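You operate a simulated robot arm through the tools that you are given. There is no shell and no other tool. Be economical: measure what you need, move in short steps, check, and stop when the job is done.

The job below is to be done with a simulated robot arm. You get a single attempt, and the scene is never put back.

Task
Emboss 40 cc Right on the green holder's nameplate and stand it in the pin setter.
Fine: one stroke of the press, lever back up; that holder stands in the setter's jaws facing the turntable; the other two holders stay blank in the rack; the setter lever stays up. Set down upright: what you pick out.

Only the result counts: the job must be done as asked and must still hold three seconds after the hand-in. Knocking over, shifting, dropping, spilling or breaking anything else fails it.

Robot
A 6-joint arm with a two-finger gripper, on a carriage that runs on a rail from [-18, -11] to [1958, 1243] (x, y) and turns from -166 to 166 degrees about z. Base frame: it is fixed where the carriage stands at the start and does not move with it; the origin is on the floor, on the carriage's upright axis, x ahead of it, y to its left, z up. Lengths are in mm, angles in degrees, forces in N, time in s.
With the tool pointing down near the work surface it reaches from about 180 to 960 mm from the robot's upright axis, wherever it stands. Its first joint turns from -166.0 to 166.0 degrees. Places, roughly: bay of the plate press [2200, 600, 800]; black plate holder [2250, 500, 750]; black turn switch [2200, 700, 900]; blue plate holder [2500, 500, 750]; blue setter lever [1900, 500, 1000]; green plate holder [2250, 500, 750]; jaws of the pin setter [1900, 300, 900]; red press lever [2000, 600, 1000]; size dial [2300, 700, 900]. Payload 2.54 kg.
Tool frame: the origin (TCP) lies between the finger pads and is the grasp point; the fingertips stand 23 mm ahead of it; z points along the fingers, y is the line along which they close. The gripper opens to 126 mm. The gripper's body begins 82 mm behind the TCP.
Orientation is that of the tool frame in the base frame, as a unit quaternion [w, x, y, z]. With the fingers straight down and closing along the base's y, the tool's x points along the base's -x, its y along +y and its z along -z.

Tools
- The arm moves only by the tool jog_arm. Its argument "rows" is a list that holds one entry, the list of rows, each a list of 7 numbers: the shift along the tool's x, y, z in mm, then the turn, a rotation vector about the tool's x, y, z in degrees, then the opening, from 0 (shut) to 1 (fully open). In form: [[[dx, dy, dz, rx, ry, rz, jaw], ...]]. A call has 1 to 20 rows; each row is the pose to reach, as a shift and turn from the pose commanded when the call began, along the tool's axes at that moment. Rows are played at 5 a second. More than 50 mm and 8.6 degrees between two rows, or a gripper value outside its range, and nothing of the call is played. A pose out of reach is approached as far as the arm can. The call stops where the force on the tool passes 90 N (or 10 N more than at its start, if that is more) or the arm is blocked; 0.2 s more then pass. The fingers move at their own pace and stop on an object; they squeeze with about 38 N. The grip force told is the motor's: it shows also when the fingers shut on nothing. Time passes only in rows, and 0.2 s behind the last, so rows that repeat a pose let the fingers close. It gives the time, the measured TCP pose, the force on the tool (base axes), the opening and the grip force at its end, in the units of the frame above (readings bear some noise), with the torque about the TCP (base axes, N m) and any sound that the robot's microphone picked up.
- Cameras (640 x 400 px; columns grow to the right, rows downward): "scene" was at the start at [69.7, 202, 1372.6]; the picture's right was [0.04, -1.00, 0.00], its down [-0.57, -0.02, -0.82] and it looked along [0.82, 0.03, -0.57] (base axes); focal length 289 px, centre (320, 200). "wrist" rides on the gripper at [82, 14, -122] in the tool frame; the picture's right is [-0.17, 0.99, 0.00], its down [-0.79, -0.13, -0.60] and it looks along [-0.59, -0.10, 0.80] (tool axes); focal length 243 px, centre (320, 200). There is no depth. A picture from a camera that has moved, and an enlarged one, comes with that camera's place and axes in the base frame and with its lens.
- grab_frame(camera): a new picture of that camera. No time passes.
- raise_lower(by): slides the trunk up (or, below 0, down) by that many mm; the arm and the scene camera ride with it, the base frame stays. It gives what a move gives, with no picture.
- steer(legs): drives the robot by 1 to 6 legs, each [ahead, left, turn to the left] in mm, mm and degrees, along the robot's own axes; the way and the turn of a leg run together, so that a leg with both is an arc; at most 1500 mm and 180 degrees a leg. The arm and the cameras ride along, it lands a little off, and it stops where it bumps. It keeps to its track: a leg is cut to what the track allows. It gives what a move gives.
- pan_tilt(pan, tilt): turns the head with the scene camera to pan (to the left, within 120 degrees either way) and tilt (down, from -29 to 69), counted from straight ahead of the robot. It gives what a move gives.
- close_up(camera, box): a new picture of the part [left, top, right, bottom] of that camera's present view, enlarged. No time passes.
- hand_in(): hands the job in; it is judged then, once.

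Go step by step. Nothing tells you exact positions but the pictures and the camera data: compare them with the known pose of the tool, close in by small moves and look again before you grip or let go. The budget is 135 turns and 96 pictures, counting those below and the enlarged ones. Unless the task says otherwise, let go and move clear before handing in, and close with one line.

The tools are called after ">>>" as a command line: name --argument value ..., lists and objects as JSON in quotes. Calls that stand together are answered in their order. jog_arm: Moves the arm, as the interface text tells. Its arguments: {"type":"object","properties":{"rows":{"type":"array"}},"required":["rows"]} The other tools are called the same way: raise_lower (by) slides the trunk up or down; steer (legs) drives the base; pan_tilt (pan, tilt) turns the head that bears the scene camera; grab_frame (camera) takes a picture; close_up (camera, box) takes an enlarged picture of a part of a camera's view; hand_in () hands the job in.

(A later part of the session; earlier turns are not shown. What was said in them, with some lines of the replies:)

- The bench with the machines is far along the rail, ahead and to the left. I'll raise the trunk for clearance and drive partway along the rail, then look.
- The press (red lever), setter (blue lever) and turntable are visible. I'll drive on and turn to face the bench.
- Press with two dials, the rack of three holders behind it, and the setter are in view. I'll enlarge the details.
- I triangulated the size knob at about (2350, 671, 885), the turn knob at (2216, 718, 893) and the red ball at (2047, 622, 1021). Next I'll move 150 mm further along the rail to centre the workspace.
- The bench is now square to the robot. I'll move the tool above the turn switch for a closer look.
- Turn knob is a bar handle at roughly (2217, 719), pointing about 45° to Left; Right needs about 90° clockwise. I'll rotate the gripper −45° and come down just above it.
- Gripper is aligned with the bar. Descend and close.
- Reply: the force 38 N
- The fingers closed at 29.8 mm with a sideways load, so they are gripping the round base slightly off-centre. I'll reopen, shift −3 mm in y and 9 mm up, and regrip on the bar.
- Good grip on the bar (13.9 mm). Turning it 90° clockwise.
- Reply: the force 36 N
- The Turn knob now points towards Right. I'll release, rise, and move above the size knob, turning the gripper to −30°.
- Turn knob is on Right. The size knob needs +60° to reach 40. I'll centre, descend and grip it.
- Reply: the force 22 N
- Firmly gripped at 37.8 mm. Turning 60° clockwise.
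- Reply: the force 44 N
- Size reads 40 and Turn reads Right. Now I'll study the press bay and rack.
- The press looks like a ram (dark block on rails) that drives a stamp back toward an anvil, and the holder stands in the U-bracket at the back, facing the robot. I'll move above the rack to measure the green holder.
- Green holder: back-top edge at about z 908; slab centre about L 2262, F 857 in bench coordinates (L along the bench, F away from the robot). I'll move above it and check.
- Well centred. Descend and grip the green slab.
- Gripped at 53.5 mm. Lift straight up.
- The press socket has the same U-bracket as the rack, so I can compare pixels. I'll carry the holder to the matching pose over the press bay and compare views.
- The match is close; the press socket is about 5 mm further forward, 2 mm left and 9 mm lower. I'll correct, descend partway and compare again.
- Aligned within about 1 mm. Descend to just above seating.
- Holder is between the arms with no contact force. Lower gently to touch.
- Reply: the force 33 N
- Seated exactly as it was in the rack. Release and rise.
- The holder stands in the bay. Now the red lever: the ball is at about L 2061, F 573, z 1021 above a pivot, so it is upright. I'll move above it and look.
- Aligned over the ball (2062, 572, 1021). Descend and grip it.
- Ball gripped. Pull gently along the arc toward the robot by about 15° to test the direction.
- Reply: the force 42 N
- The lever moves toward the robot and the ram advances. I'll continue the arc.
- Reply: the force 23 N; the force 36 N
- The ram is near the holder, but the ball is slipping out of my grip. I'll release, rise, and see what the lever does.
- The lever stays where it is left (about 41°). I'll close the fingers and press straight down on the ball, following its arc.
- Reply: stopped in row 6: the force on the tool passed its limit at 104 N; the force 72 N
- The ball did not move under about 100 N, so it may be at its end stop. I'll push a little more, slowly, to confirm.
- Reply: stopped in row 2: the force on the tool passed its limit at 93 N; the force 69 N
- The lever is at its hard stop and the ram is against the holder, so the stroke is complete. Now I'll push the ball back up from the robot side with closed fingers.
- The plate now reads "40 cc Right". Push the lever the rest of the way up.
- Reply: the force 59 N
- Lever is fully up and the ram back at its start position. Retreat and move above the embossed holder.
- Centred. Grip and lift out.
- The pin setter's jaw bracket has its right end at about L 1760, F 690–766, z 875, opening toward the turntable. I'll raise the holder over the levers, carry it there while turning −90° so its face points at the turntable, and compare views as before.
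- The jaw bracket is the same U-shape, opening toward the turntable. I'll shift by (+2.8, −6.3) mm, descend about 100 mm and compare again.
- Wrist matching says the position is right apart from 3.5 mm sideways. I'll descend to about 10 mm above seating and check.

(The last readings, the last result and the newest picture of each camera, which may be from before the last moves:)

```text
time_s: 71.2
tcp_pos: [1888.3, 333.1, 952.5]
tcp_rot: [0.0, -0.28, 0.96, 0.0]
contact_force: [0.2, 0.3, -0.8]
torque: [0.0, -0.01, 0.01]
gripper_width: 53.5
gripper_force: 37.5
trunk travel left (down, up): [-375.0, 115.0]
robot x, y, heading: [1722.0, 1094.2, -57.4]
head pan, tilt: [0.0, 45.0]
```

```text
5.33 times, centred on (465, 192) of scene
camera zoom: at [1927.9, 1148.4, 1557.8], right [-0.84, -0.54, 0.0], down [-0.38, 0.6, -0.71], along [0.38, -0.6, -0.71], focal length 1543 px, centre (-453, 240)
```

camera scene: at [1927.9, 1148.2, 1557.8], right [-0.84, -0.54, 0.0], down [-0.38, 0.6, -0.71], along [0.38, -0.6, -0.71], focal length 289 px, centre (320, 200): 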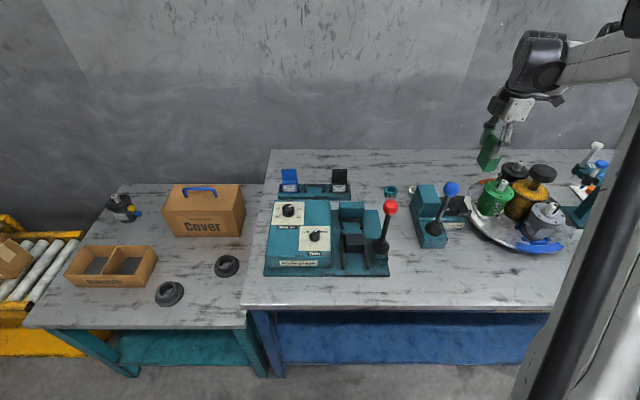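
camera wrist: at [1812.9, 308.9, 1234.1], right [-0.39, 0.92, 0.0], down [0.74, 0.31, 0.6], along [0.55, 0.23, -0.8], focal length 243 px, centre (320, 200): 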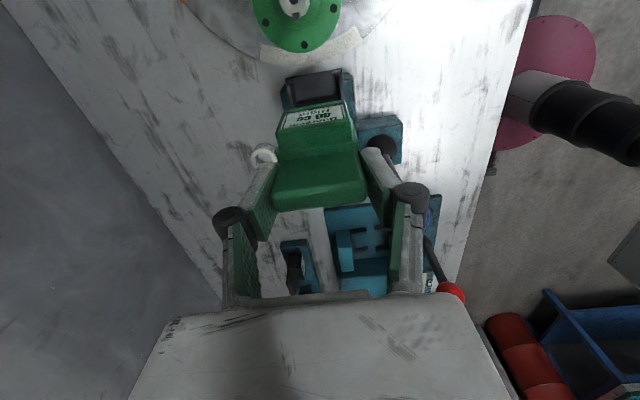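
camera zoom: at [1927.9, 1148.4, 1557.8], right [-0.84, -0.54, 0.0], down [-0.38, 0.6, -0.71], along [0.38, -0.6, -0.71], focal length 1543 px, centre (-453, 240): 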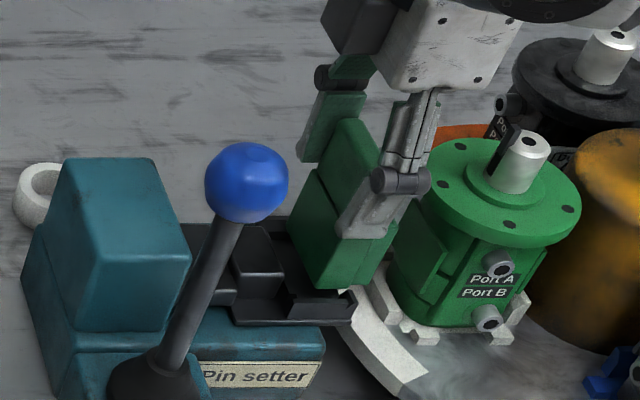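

Lateral alignment looks right. Continue down gently until contact.

>>> jog_arm --rows '[[[0, -0.7, 5, 0, 0, 0, 0.3], [0, -0.7, 10, 0, 0, 0, 0.3], [0, -0.7, 13, 0, 0, 0, 0.3], [0, -0.7, 13, 0, 0, 0, 0.3]]]'

>>> close_up --camera "wrist" --box '[200, 30, 440, 150]'

```text
time_s: 72.2
tcp_pos: [1891.6, 336.0, 943.3]
tcp_rot: [0.0, -0.28, 0.96, -0.003]
contact_force: [12.2, -10.3, 76.1]
torque: [-2.19, -0.02, 0.34]
gripper_width: 54.7
gripper_force: 38.1
trunk travel left (down, up): [-375.0, 115.0]
robot x, y, heading: [1725.1, 1093.1, -57.5]
head pan, tilt: [0.0, 45.0]
```

```text
2.67 times, centred on (320, 90) of wrist
camera zoom: at [1814.9, 304.8, 1065.8], right [-0.39, 0.92, -0.01], down [0.74, 0.32, 0.6], along [0.55, 0.23, -0.8], focal length 647 px, centre (320, 493)
```

zoom: 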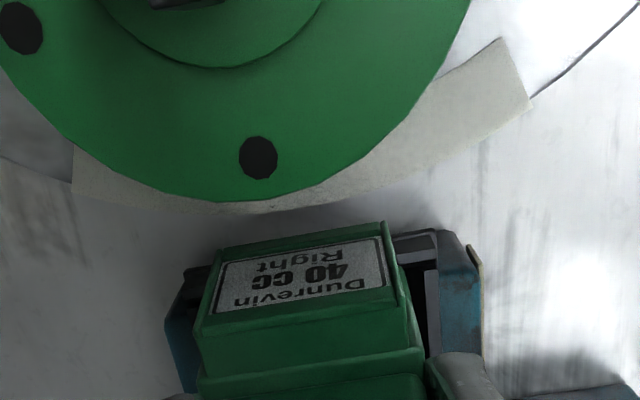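

>>> jog_arm --rows '[[[0, 0, -3, 0, 0, 0, 0.3], [0, 0, -6, 0, 0, 0, 0.3], [0, 0, -6, 0, 0, 0, 0.3]]]'

>>> close_up --camera "scene" --box '[445, 170, 495, 220]'

>>> close_up --camera "wrist" --box '[240, 80, 400, 220]'

```text
time_s: 73.0
tcp_pos: [1888.8, 334.7, 945.7]
tcp_rot: [-0.001, -0.279, 0.96, 0.0]
contact_force: [0.0, -0.9, -1.0]
torque: [0.01, -0.02, 0.02]
gripper_width: 54.3
gripper_force: 37.8
trunk travel left (down, up): [-375.0, 115.0]
robot x, y, heading: [1722.7, 1097.7, -57.3]
head pan, tilt: [0.0, 45.0]
```

```text
8.00 times, centred on (470, 195) of scene
camera zoom: at [1927.7, 1148.3, 1557.5], right [-0.84, -0.54, 0.0], down [-0.38, 0.6, -0.71], along [0.38, -0.6, -0.71], focal length 2315 px, centre (-880, 240)
```

zoom: 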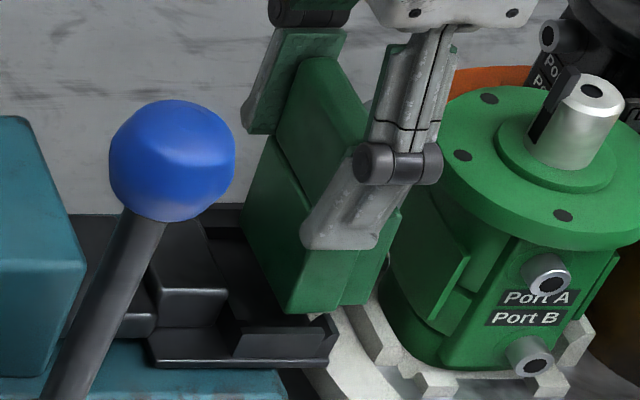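

```text
2.86 times, centred on (320, 150) of wrist
camera zoom: at [1811.2, 301.3, 1067.7], right [-0.39, 0.92, 0.0], down [0.74, 0.31, 0.6], along [0.55, 0.23, -0.8], focal length 693 px, centre (320, 343)
```

zoom: 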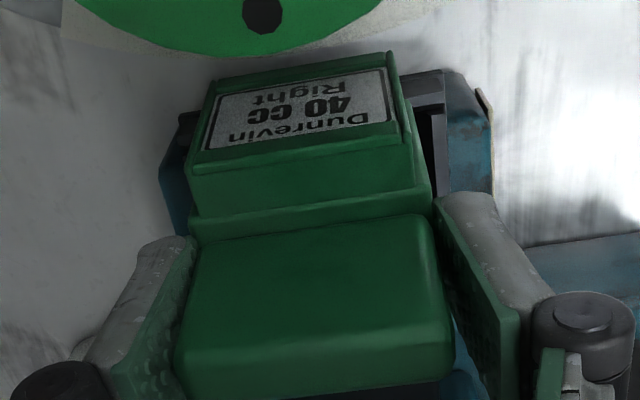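

The holder touched something about 10 mm above the expected seat and tilted slightly. I'll lift and shift back to get a clear look at the jaw floor.

>>> jog_arm --rows '[[[0, 0, -30, 0, 0, 0, 0.3], [-10, 0, -65, 0, 0, 0, 0.3], [-30, 0, -95, 0, 0, 0, 0.3], [-45, 0, -110, 0, 0, 0, 0.3], [-45, 0, -110, 0, 0, 0, 0.3]]]'

>>> close_up --camera "wrist" --box '[230, 0, 410, 120]'

>>> close_up --camera "scene" --box '[425, 175, 485, 225]'

```text
time_s: 74.2
tcp_pos: [1928.0, 358.1, 1057.8]
tcp_rot: [0.0, -0.279, 0.96, -0.001]
contact_force: [0.3, 0.2, -0.1]
torque: [-0.02, -0.06, 0.0]
gripper_width: 54.2
gripper_force: 37.8
trunk travel left (down, up): [-375.0, 115.0]
robot x, y, heading: [1725.1, 1090.7, -57.4]
head pan, tilt: [0.0, 45.0]
```

```text
3.33 times, centred on (320, 60) of wrist
camera zoom: at [1851.1, 325.9, 1179.6], right [-0.39, 0.92, 0.0], down [0.74, 0.31, 0.6], along [0.55, 0.23, -0.8], focal length 809 px, centre (320, 667)
```

zoom: 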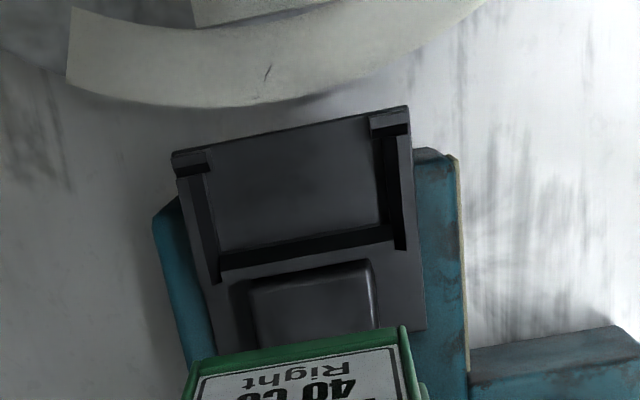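

```text
8.00 times, centred on (455, 200) of scene
camera zoom: at [1927.8, 1148.6, 1557.8], right [-0.84, -0.54, 0.0], down [-0.38, 0.6, -0.71], along [0.38, -0.6, -0.71], focal length 2315 px, centre (-760, 200)
```

zoom: 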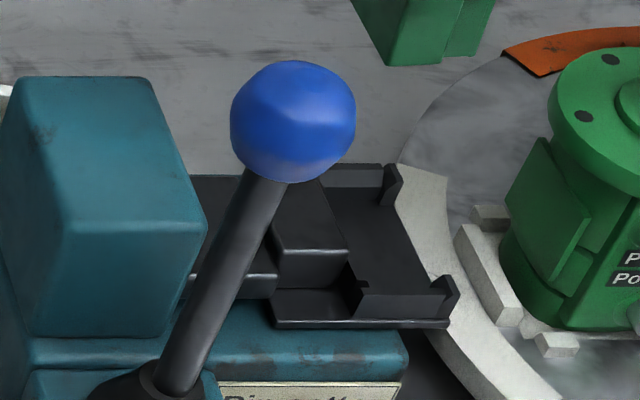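

The front lip seems to have hit the jaw's front posts, so I must go about 5 mm further back; the holder also pitched in the grip. I'll compare its view in the grip to measure the pitch.

>>> close_up --camera "wrist" --box '[200, 90, 440, 240]'

```text
2.67 times, centred on (320, 165) of wrist
camera zoom: at [1851.1, 325.9, 1179.6], right [-0.39, 0.92, 0.0], down [0.74, 0.31, 0.6], along [0.55, 0.23, -0.8], focal length 647 px, centre (320, 293)
```

zoom: 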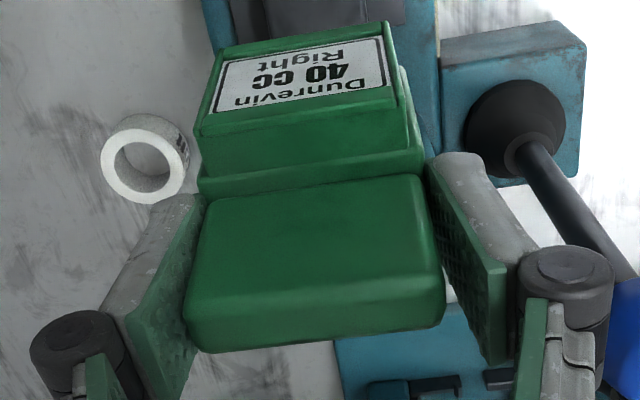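

Pitch in the grip is about 6.6°, and the caps imply a correct L of 1778. I'll counter-rotate the tool by −6.6°, shift +41 mm, descend to just above the jaw and check.

>>> jog_arm --rows '[[[10, 0, 0, 0, -2.2, 0, 0.3], [25, 0, 20, 0, -4.4, 0, 0.3], [41, 0, 45, 0, -6.6, 0, 0.3], [41, 0, 75, 0, -6.6, 0, 0.3], [41, 0, 93, 0, -6.6, 0, 0.3], [41, 0, 93, 0, -6.6, 0, 0.3]]]'

>>> close_up --camera "scene" --box '[430, 160, 500, 220]'

>>> close_up --camera "wrist" --box '[200, 30, 440, 150]'

```text
time_s: 75.6
tcp_pos: [1889.2, 333.1, 964.6]
tcp_rot: [0.055, -0.279, 0.958, 0.017]
contact_force: [-0.2, -0.3, -0.6]
torque: [-0.01, -0.03, 0.0]
gripper_width: 54.3
gripper_force: 38.0
trunk travel left (down, up): [-375.0, 115.0]
robot x, y, heading: [1723.7, 1095.2, -57.6]
head pan, tilt: [0.0, 45.0]
```

```text
6.67 times, centred on (465, 190) of scene
camera zoom: at [1927.9, 1148.3, 1557.8], right [-0.84, -0.54, 0.0], down [-0.38, 0.6, -0.71], along [0.38, -0.6, -0.71], focal length 1929 px, centre (-647, 267)
```

zoom: 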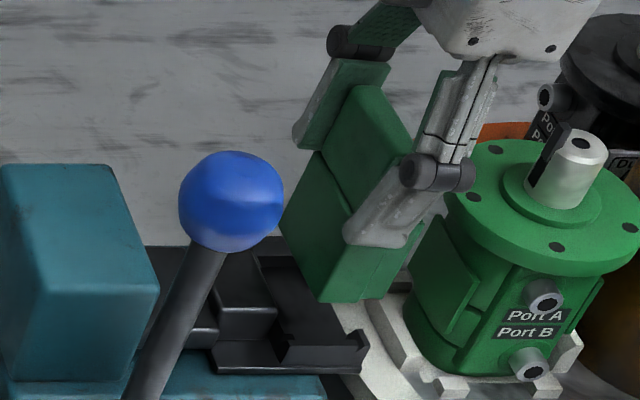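

```text
2.67 times, centred on (320, 90) of wrist
camera zoom: at [1802.0, 294.6, 1075.4], right [-0.39, 0.92, 0.02], down [0.68, 0.27, 0.68], along [0.62, 0.28, -0.73], focal length 647 px, centre (320, 493)
```

zoom: 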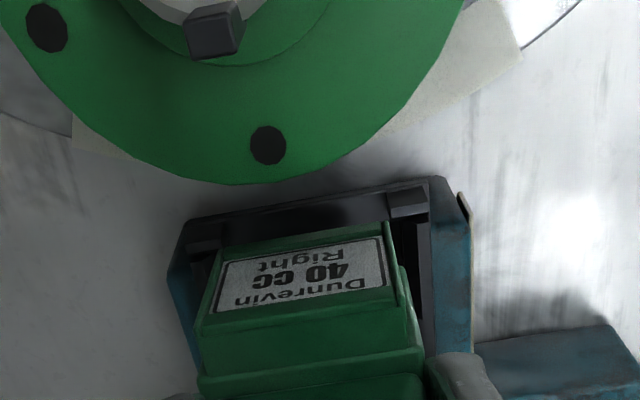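

The bracket comparison shows L is right but about 2 mm more toward the robot is needed, plus a 1.2° roll correction. Applying and descending vertically in small steps.

>>> jog_arm --rows '[[[0, 2, 0, -1.2, 0, 0, 0.3], [0.8, 2, 7, -1.2, 0, 0, 0.3], [1.6, 2, 14, -1.2, 0, 0, 0.3], [2.1, 2, 18, -1.2, 0, 0, 0.3], [2.1, 2, 18, -1.2, 0, 0, 0.3]]]'

>>> close_up --camera "wrist" --box '[200, 30, 440, 150]'

```text
time_s: 76.8
tcp_pos: [1891.0, 337.1, 945.5]
tcp_rot: [0.051, -0.28, 0.958, 0.025]
contact_force: [1.6, -4.2, 15.8]
torque: [-0.16, 0.37, 0.12]
gripper_width: 54.0
gripper_force: 37.8
trunk travel left (down, up): [-375.0, 115.0]
robot x, y, heading: [1726.6, 1095.2, -57.6]
head pan, tilt: [0.0, 45.0]
```

```text
2.67 times, centred on (320, 90) of wrist
camera zoom: at [1804.5, 295.1, 1057.5], right [-0.39, 0.92, 0.04], down [0.68, 0.26, 0.68], along [0.62, 0.29, -0.73], focal length 647 px, centre (320, 493)
```

zoom: 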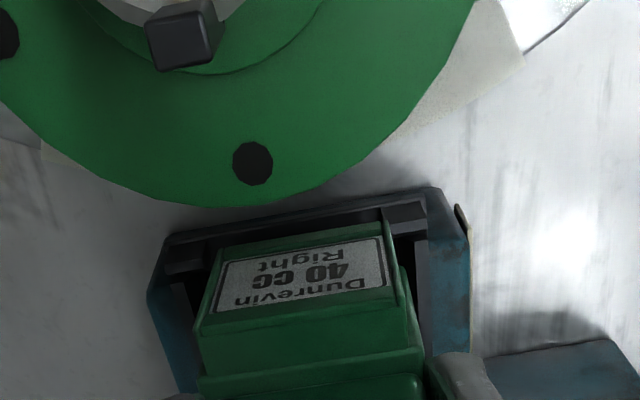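

Contact is at the front-near corner, on a retaining lip, so the wider rear body must go behind the lips. I'll lift 5 mm, move 3 mm back toward the crossbar and 1 mm sideways, and try again.

>>> jog_arm --rows '[[[-0.6, 0, -5, 0, 0, 0, 0.3], [-3.6, -1, -4.65, 0, 0, 0, 0.3], [-3, -1, 0, 0, 0, 0, 0.3], [-2.6, -1, 3.3, 0, 0, 0, 0.3], [-2.3, -1, 6, 0, 0, 0, 0.3], [-2.3, -1, 6, 0, 0, 0, 0.3]]]'

```text
time_s: 78.2
tcp_pos: [1895.1, 340.4, 938.3]
tcp_rot: [0.053, -0.28, 0.958, 0.026]
contact_force: [0.3, 6.1, 17.7]
torque: [0.27, -0.04, 0.0]
gripper_width: 55.9
gripper_force: 38.2
trunk travel left (down, up): [-375.0, 115.0]
robot x, y, heading: [1723.6, 1094.9, -57.6]
head pan, tilt: [0.0, 45.0]
```

Now it went 7 mm lower with the load near the centre, so it looks seated. Checking.

>>> close_up --camera "wrist" --box '[200, 30, 440, 220]'

>>> close_up --camera "scene" --box '[435, 165, 495, 215]'

```text
2.11 times, centred on (320, 125) of wrist
camera zoom: at [1807.9, 298.4, 1051.2], right [-0.39, 0.92, 0.04], down [0.68, 0.26, 0.68], along [0.62, 0.29, -0.73], focal length 511 px, centre (320, 358)
```

zoom: 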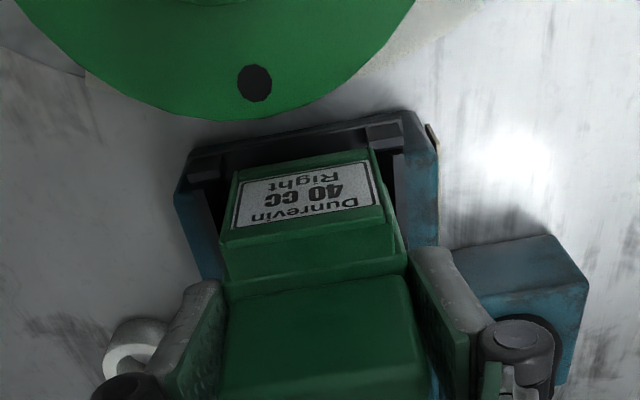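

```text
8.00 times, centred on (465, 190) of scene
camera zoom: at [1927.4, 1150.6, 1557.3], right [-0.84, -0.54, 0.0], down [-0.38, 0.6, -0.71], along [0.38, -0.6, -0.71], focal length 2315 px, centre (-840, 280)
```

zoom: 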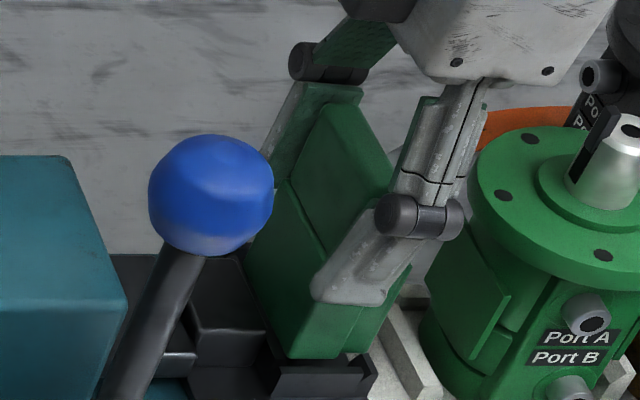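

The holder is now sitting too far back and has tilted in the grip again. I'll lift it out, carry it to the clear bench area behind the setter, and set it down flat to regrip it squarely.

>>> jog_arm --rows '[[[-2.3, 0, -20, 0, 0, 0, 0.3], [-6, 0, -55, 0, 0, 0, 0.3], [-10, 0, -90, 0, 0, 0, 0.3], [-13.8, 0, -120, 0, 0, 0, 0.3], [-13.8, -45, -120, 0.3, 1, 0, 0.3], [-13.8, -90, -120, 0.6, 2, 0, 0.3], [-13.8, -138, -120, 0.9, 3, 0, 0.3], [-52, -138, -115, 1.2, 3.9, 0, 0.3], [-91, -138, -111, 1.2, 3.9, 0, 0.3], [-91, -138, -111, 1.2, 3.9, 0, 0.3]]]'

>>> grab_frame --camera "wrist"

```text
time_s: 80.4
tcp_pos: [2035.1, 262.4, 1057.1]
tcp_rot: [0.022, -0.28, 0.96, 0.005]
contact_force: [0.6, 0.1, 0.0]
torque: [-0.02, 0.06, 0.01]
gripper_width: 55.1
gripper_force: 38.4
trunk travel left (down, up): [-375.0, 115.0]
robot x, y, heading: [1724.3, 1096.8, -57.3]
head pan, tilt: [0.0, 45.0]
```

```text
4 pictures are left
camera wrist: at [1954.0, 227.9, 1175.4], right [-0.39, 0.92, 0.01], down [0.71, 0.3, 0.63], along [0.58, 0.25, -0.77], focal length 243 px, centre (320, 200)
```

wrist: 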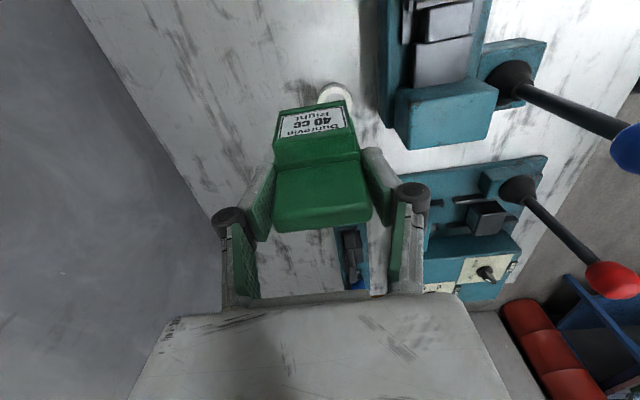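

A white ring lies just beneath, so I'll shift 58 mm toward the turntable side onto clear bench, then descend.

>>> jog_arm --rows '[[[29, 0, -1.4, 0, 0, 0, 0.3], [58, 0, -2.7, 0, 0, 0, 0.3], [60, 0, 40, 0, 0, 0, 0.3], [62, 0, 85, 0, 0, 0, 0.3], [64, 0, 125, 0, 0, 0, 0.3], [65.5, 0, 155, 0, 0, 0, 0.3], [65.5, 0, 155, 0, 0, 0, 0.3]]]'

>>> jog_arm --rows '[[[0.2, 0, 5, 0, 0, 0, 0.3], [0.4, 0, 9, 0, 0, 0, 0.3], [0.6, 0, 13, 0, 0, 0, 0.3], [0.7, 0, 16, 0, 0, 0, 0.3]]]'

```text
time_s: 82.0
tcp_pos: [1988.0, 230.1, 899.9]
tcp_rot: [0.023, -0.279, 0.96, 0.007]
contact_force: [-0.5, -0.7, -0.7]
torque: [0.01, 0.02, 0.0]
gripper_width: 55.2
gripper_force: 37.7
trunk travel left (down, up): [-375.0, 115.0]
robot x, y, heading: [1727.7, 1093.1, -57.5]
head pan, tilt: [0.0, 45.0]
```

```text
time_s: 83.0
tcp_pos: [1988.2, 230.3, 882.3]
tcp_rot: [0.023, -0.28, 0.96, 0.006]
contact_force: [0.3, -0.4, -0.6]
torque: [0.03, 0.01, 0.04]
gripper_width: 55.0
gripper_force: 37.6
trunk travel left (down, up): [-375.0, 115.0]
robot x, y, heading: [1725.2, 1092.7, -57.3]
head pan, tilt: [0.0, 45.0]
```

No contact yet; creep lower.

>>> jog_arm --rows '[[[0.15, 0, 3, 0, 0, 0, 0.3], [0.3, 0, 6, 0, 0, 0, 0.3], [0.4, 0, 9, 0, 0, 0, 0.3]]]'

```text
time_s: 83.8
tcp_pos: [1987.1, 230.7, 874.5]
tcp_rot: [0.023, -0.279, 0.96, 0.006]
contact_force: [0.2, -0.4, -1.0]
torque: [0.0, 0.0, -0.01]
gripper_width: 55.6
gripper_force: 37.9
trunk travel left (down, up): [-375.0, 115.0]
robot x, y, heading: [1727.8, 1094.7, -57.2]
head pan, tilt: [0.0, 45.0]
```

>>> jog_arm --rows '[[[0.15, 0, 3, 0, 0, 0, 0.3], [0.3, 0, 6, 0, 0, 0, 0.3], [0.4, 0, 9, 0, 0, 0, 0.3]]]'

```text
time_s: 84.6
tcp_pos: [1985.8, 230.7, 864.8]
tcp_rot: [0.023, -0.28, 0.96, 0.005]
contact_force: [-0.9, 0.5, -0.9]
torque: [-0.01, 0.01, 0.0]
gripper_width: 55.2
gripper_force: 38.0
trunk travel left (down, up): [-375.0, 115.0]
robot x, y, heading: [1722.8, 1096.8, -57.6]
head pan, tilt: [0.0, 45.0]
```

>>> jog_arm --rows '[[[0.15, 0, 3, 0, 0, 0, 0.3], [0.3, 0, 6, 0, 0, 0, 0.3], [0.4, 0, 9, 0, 0, 0, 0.3], [0.5, 0, 11, 0, 0, 0, 0.3]]]'

```text
time_s: 85.6
tcp_pos: [1986.0, 231.3, 856.9]
tcp_rot: [0.022, -0.28, 0.96, 0.005]
contact_force: [3.2, -8.2, 31.3]
torque: [-0.23, -0.17, -0.03]
gripper_width: 55.6
gripper_force: 37.8
trunk travel left (down, up): [-375.0, 115.0]
robot x, y, heading: [1723.4, 1097.3, -57.5]
head pan, tilt: [0.0, 45.0]
```

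Touching the bench. Release so it settles flat, straighten the tool, and look.

>>> jog_arm --rows '[[[0, 0, -1.5, 0, 0, 0, 0.4], [0, 0, -1.5, 0, 0, 0, 0.5], [0, 0, -1.5, 0, 0, 0, 0.56], [0, 0, -1.5, -0.16, 2.58, 0, 0.56], [0, 0, -1.5, -0.16, 2.58, 0, 0.56], [0, 0, -1.5, -0.16, 2.58, 0, 0.56]]]'

>>> close_up --camera "wrist" --box '[200, 30, 440, 220]'

```text
time_s: 87.0
tcp_pos: [1986.3, 231.2, 856.5]
tcp_rot: [0.0, -0.28, 0.96, 0.001]
contact_force: [-0.2, 0.6, -0.1]
torque: [0.0, -0.02, -0.02]
gripper_width: 70.7
gripper_force: 0.0
trunk travel left (down, up): [-375.0, 115.0]
robot x, y, heading: [1725.3, 1093.1, -57.4]
head pan, tilt: [0.0, 45.0]
```

```text
2.11 times, centred on (320, 125) of wrist
camera zoom: at [1909.7, 197.8, 978.5], right [-0.39, 0.92, 0.0], down [0.74, 0.31, 0.6], along [0.55, 0.24, -0.8], focal length 511 px, centre (320, 358)
```

zoom: 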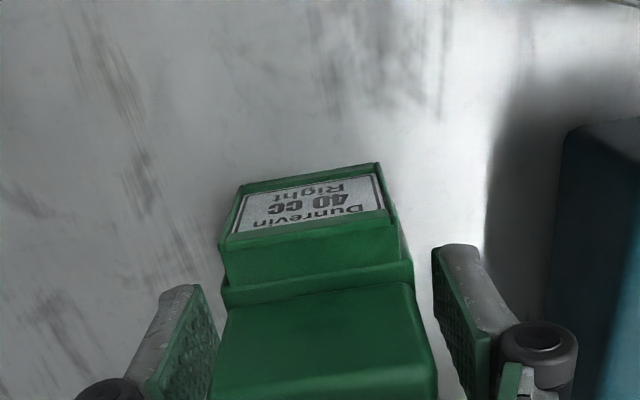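

The holder stands flat; it had slipped up about 13 mm in the grip. I'll rise 13 mm, shift 3 mm, regrip at the nominal pose and lift.

>>> jog_arm --rows '[[[3, 0, -6, 0, 0, 0, 0.56], [3, 0, -13, 0, 0, 0, 0.56], [3, 0, -13, 0, 0, 0, 0.45], [3, 0, -13, 0, 0, 0, 0.3], [3, 0, -13, 0, 0, 0, 0.3]]]'

>>> jog_arm --rows '[[[0, 0, -20, 0, 0, 0, 0.3], [0, 0, -60, 0, 0, 0, 0.3], [0, 0, -100, 0, 0, 0, 0.3], [0, 0, -135, 0, 0, 0, 0.3], [0, 0, -135, 0, 0, 0, 0.3]]]'

```text
time_s: 88.2
tcp_pos: [1983.2, 228.8, 869.6]
tcp_rot: [0.001, -0.28, 0.96, 0.001]
contact_force: [-0.3, -0.4, 1.3]
torque: [0.0, 0.04, 0.0]
gripper_width: 55.3
gripper_force: 37.6
trunk travel left (down, up): [-375.0, 115.0]
robot x, y, heading: [1724.6, 1098.0, -57.6]
head pan, tilt: [0.0, 45.0]
```

```text
time_s: 89.4
tcp_pos: [1980.2, 229.9, 1007.8]
tcp_rot: [0.0, -0.279, 0.96, 0.002]
contact_force: [-0.4, 0.6, -1.4]
torque: [-0.01, -0.02, 0.06]
gripper_width: 55.6
gripper_force: 37.8
trunk travel left (down, up): [-375.0, 115.0]
robot x, y, heading: [1724.3, 1092.7, -57.4]
head pan, tilt: [0.0, 45.0]
```

Next, carry it to the pre-position above the jaw and take one combined view.

>>> jog_arm --rows '[[[5, 35, 0, 0, 0, 0, 0.3], [10, 70, 0, 0, 0, 0, 0.3], [15, 105, 0, 0, 0, 0, 0.3], [19.5, 137.4, 0, 0, 0, 0, 0.3], [19.5, 137.4, 0, 0, 0, 0, 0.3], [19.5, 137.4, 6, 0, 0, 0, 0.3]]]'

>>> close_up --camera "wrist" --box '[200, 30, 440, 220]'

```text
time_s: 90.8
tcp_pos: [1891.5, 334.4, 999.3]
tcp_rot: [0.001, -0.279, 0.96, 0.002]
contact_force: [0.6, -0.2, -0.2]
torque: [0.0, -0.02, 0.0]
gripper_width: 55.0
gripper_force: 38.0
trunk travel left (down, up): [-375.0, 115.0]
robot x, y, heading: [1724.1, 1094.4, -57.3]
head pan, tilt: [0.0, 45.0]
```

```text
2.11 times, centred on (320, 125) of wrist
camera zoom: at [1815.1, 300.9, 1121.2], right [-0.39, 0.92, 0.0], down [0.74, 0.31, 0.6], along [0.55, 0.24, -0.8], focal length 511 px, centre (320, 358)
```

zoom: 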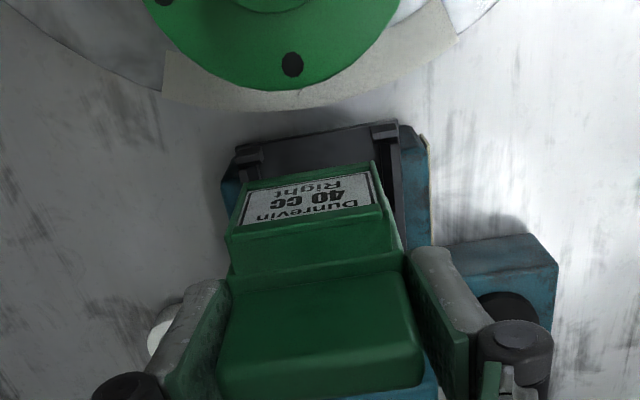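

The holder is back in its nominal place in the grip, and the jaw is aligned to within about 1.5 mm. Apply small corrections (+1.5, +0.9) and descend to just above the lips.

>>> jog_arm --rows '[[[1.5, 0.9, 15, 0, 0, 0, 0.3], [1.5, 0.9, 30, 0, 0, 0, 0.3], [1.5, 0.9, 42, 0, 0, 0, 0.3], [1.5, 0.9, 48, 0, 0, 0, 0.3], [1.5, 0.9, 48, 0, 0, 0, 0.3]]]'

>>> jog_arm --rows '[[[0, 0, 2, 0, 0, 0, 0.3], [0, 0, 4, 0, 0, 0, 0.3], [0, 0, 6, 0, 0, 0, 0.3]]]'

```text
time_s: 92.0
tcp_pos: [1892.1, 334.1, 950.5]
tcp_rot: [0.0, -0.28, 0.96, 0.001]
contact_force: [-0.6, -0.8, 0.1]
torque: [0.01, -0.01, 0.02]
gripper_width: 55.1
gripper_force: 37.9
trunk travel left (down, up): [-375.0, 115.0]
robot x, y, heading: [1723.8, 1094.5, -57.4]
head pan, tilt: [0.0, 45.0]
```

```text
time_s: 92.8
tcp_pos: [1891.5, 334.2, 943.3]
tcp_rot: [0.001, -0.279, 0.96, 0.001]
contact_force: [-0.8, -0.6, 1.7]
torque: [-0.1, 0.03, 0.01]
gripper_width: 55.3
gripper_force: 37.8
trunk travel left (down, up): [-375.0, 115.0]
robot x, y, heading: [1725.6, 1093.6, -57.4]
head pan, tilt: [0.0, 45.0]
```

>>> jog_arm --rows '[[[0, 0, 1, 0, 0, 0, 0.3], [0, 0, 2, 0, 0, 0, 0.3], [0, 0, 2, 0, 0, 0, 0.3]]]'

```text
time_s: 93.6
tcp_pos: [1892.4, 335.0, 943.2]
tcp_rot: [0.001, -0.28, 0.96, 0.001]
contact_force: [-0.8, -0.1, 18.8]
torque: [-0.64, 0.16, -0.05]
gripper_width: 55.7
gripper_force: 37.9
trunk travel left (down, up): [-375.0, 115.0]
robot x, y, heading: [1726.4, 1094.1, -57.6]
head pan, tilt: [0.0, 45.0]
```

Contact at the far front lip. Lift 4 mm, shift 1.5 mm toward the robot, and retry.

>>> jog_arm --rows '[[[0, 0, -4, 0, 0, 0, 0.3], [0, 1.6, -5, 0, 0, 0, 0.3], [0, 1.6, -2, 0, 0, 0, 0.3], [0, 1.6, 0, 0, 0, 0, 0.3], [0, 1.6, 2, 0, 0, 0, 0.3]]]'

```text
time_s: 94.8
tcp_pos: [1890.9, 336.0, 940.5]
tcp_rot: [0.001, -0.281, 0.96, 0.002]
contact_force: [-0.4, 0.2, -1.1]
torque: [-0.01, -0.01, 0.0]
gripper_width: 55.1
gripper_force: 38.4
trunk travel left (down, up): [-375.0, 115.0]
robot x, y, heading: [1721.3, 1094.3, -57.5]
head pan, tilt: [0.0, 45.0]
```

It passed the lip with no contact at 940.5. Continue down.

>>> jog_arm --rows '[[[0, 0, 2, 0, 0, 0, 0.3], [0, 0, 4, 0, 0, 0, 0.3], [0, 0, 5, 0, 0, 0, 0.3]]]'

```text
time_s: 95.6
tcp_pos: [1891.3, 336.2, 934.0]
tcp_rot: [0.001, -0.28, 0.96, 0.001]
contact_force: [0.0, -0.5, -0.7]
torque: [-0.01, 0.01, 0.0]
gripper_width: 55.2
gripper_force: 37.5
trunk travel left (down, up): [-375.0, 115.0]
robot x, y, heading: [1726.4, 1092.3, -57.6]
head pan, tilt: [0.0, 45.0]
```

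>>> jog_arm --rows '[[[0, 0, 2, 0, 0, 0, 0.3], [0, 0, 4, 0, 0, 0, 0.3], [0, 0, 5, 0, 0, 0, 0.3]]]'

```text
time_s: 96.4
tcp_pos: [1891.7, 335.5, 930.1]
tcp_rot: [0.0, -0.28, 0.96, 0.001]
contact_force: [-0.4, -0.7, 3.1]
torque: [0.06, 0.03, 0.02]
gripper_width: 55.5
gripper_force: 38.4
trunk travel left (down, up): [-375.0, 115.0]
robot x, y, heading: [1724.5, 1097.2, -57.7]
head pan, tilt: [0.0, 45.0]
```

>>> jog_arm --rows '[[[0, 0, 1, 0, 0, 0, 0.3], [0, 0, 2, 0, 0, 0, 0.3], [0, 0, 3, 0, 0, 0, 0.3]]]'

>>> close_up --camera "scene" --box '[435, 165, 495, 215]'

```text
time_s: 97.2
tcp_pos: [1892.2, 335.6, 929.7]
tcp_rot: [0.001, -0.28, 0.96, 0.0]
contact_force: [-0.8, -0.9, 19.9]
torque: [0.19, 0.32, 0.02]
gripper_width: 55.2
gripper_force: 37.6
trunk travel left (down, up): [-375.0, 115.0]
robot x, y, heading: [1727.0, 1098.7, -57.6]
head pan, tilt: [0.0, 45.0]
```

```text
8.00 times, centred on (465, 190) of scene
camera zoom: at [1927.5, 1149.9, 1558.0], right [-0.84, -0.54, 0.0], down [-0.38, 0.6, -0.71], along [0.38, -0.6, -0.71], focal length 2315 px, centre (-840, 280)
```

zoom: 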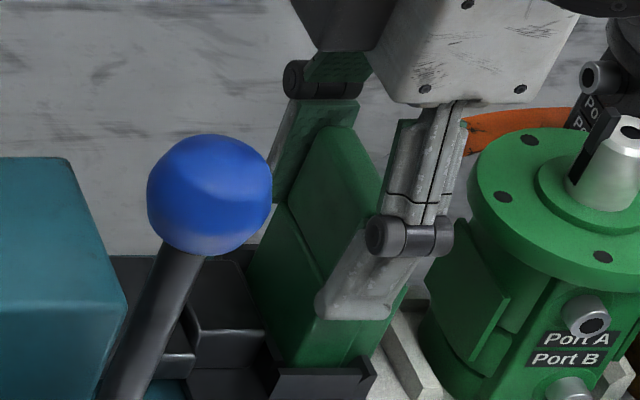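

The bottom has dropped inside the jaw walls and the load is within the footprint, so it is seated. Release gently and rise.

>>> jog_arm --rows '[[[0, 0, -2, 0, 0, 0, 0.3], [0, 0, -2, 0, 0, 0, 0.46], [0, 0, -2, 0, 0, 0, 0.52], [0, 0, -2, 0, 0, 0, 0.55], [0, 0, -25, 0, 0, 0, 0.55], [0, 0, -60, 0, 0, 0, 0.55], [0, 0, -105, 0, 0, 0, 0.55], [0, 0, -150, 0, 0, 0, 0.55], [0, 0, -190, 0, 0, 0, 0.55]]]'

>>> grab_frame --camera "scene"

```text
time_s: 99.2
tcp_pos: [1891.0, 336.2, 1118.0]
tcp_rot: [0.001, -0.28, 0.96, 0.001]
contact_force: [-0.6, -0.6, -0.6]
torque: [0.03, -0.02, 0.04]
gripper_width: 69.0
gripper_force: 0.1
trunk travel left (down, up): [-375.0, 115.0]
robot x, y, heading: [1724.4, 1096.6, -57.4]
head pan, tilt: [0.0, 45.0]
```

```text
0 pictures are left
camera scene: at [1927.7, 1148.7, 1557.8], right [-0.84, -0.54, 0.0], down [-0.38, 0.6, -0.71], along [0.38, -0.6, -0.71], focal length 289 px, centre (320, 200)
```

scene: 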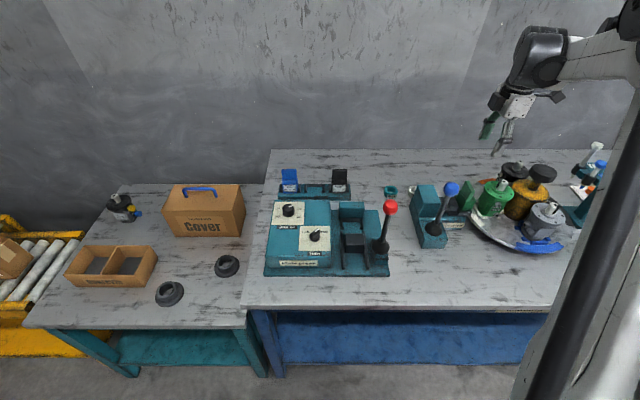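

The green holder stands upright in the setter jaws facing the turntable. Both levers are up, the other two holders are still in the rack, and the arm is clear, so I'm handing in.

>>> hand_in

```text
The job is handed in.
```

The green holder was embossed "40 cc Right" with one press stroke and now stands in the pin setter's jaws facing the turntable; both levers are up, the blue and black holders are still in the rack, and the job is handed in.
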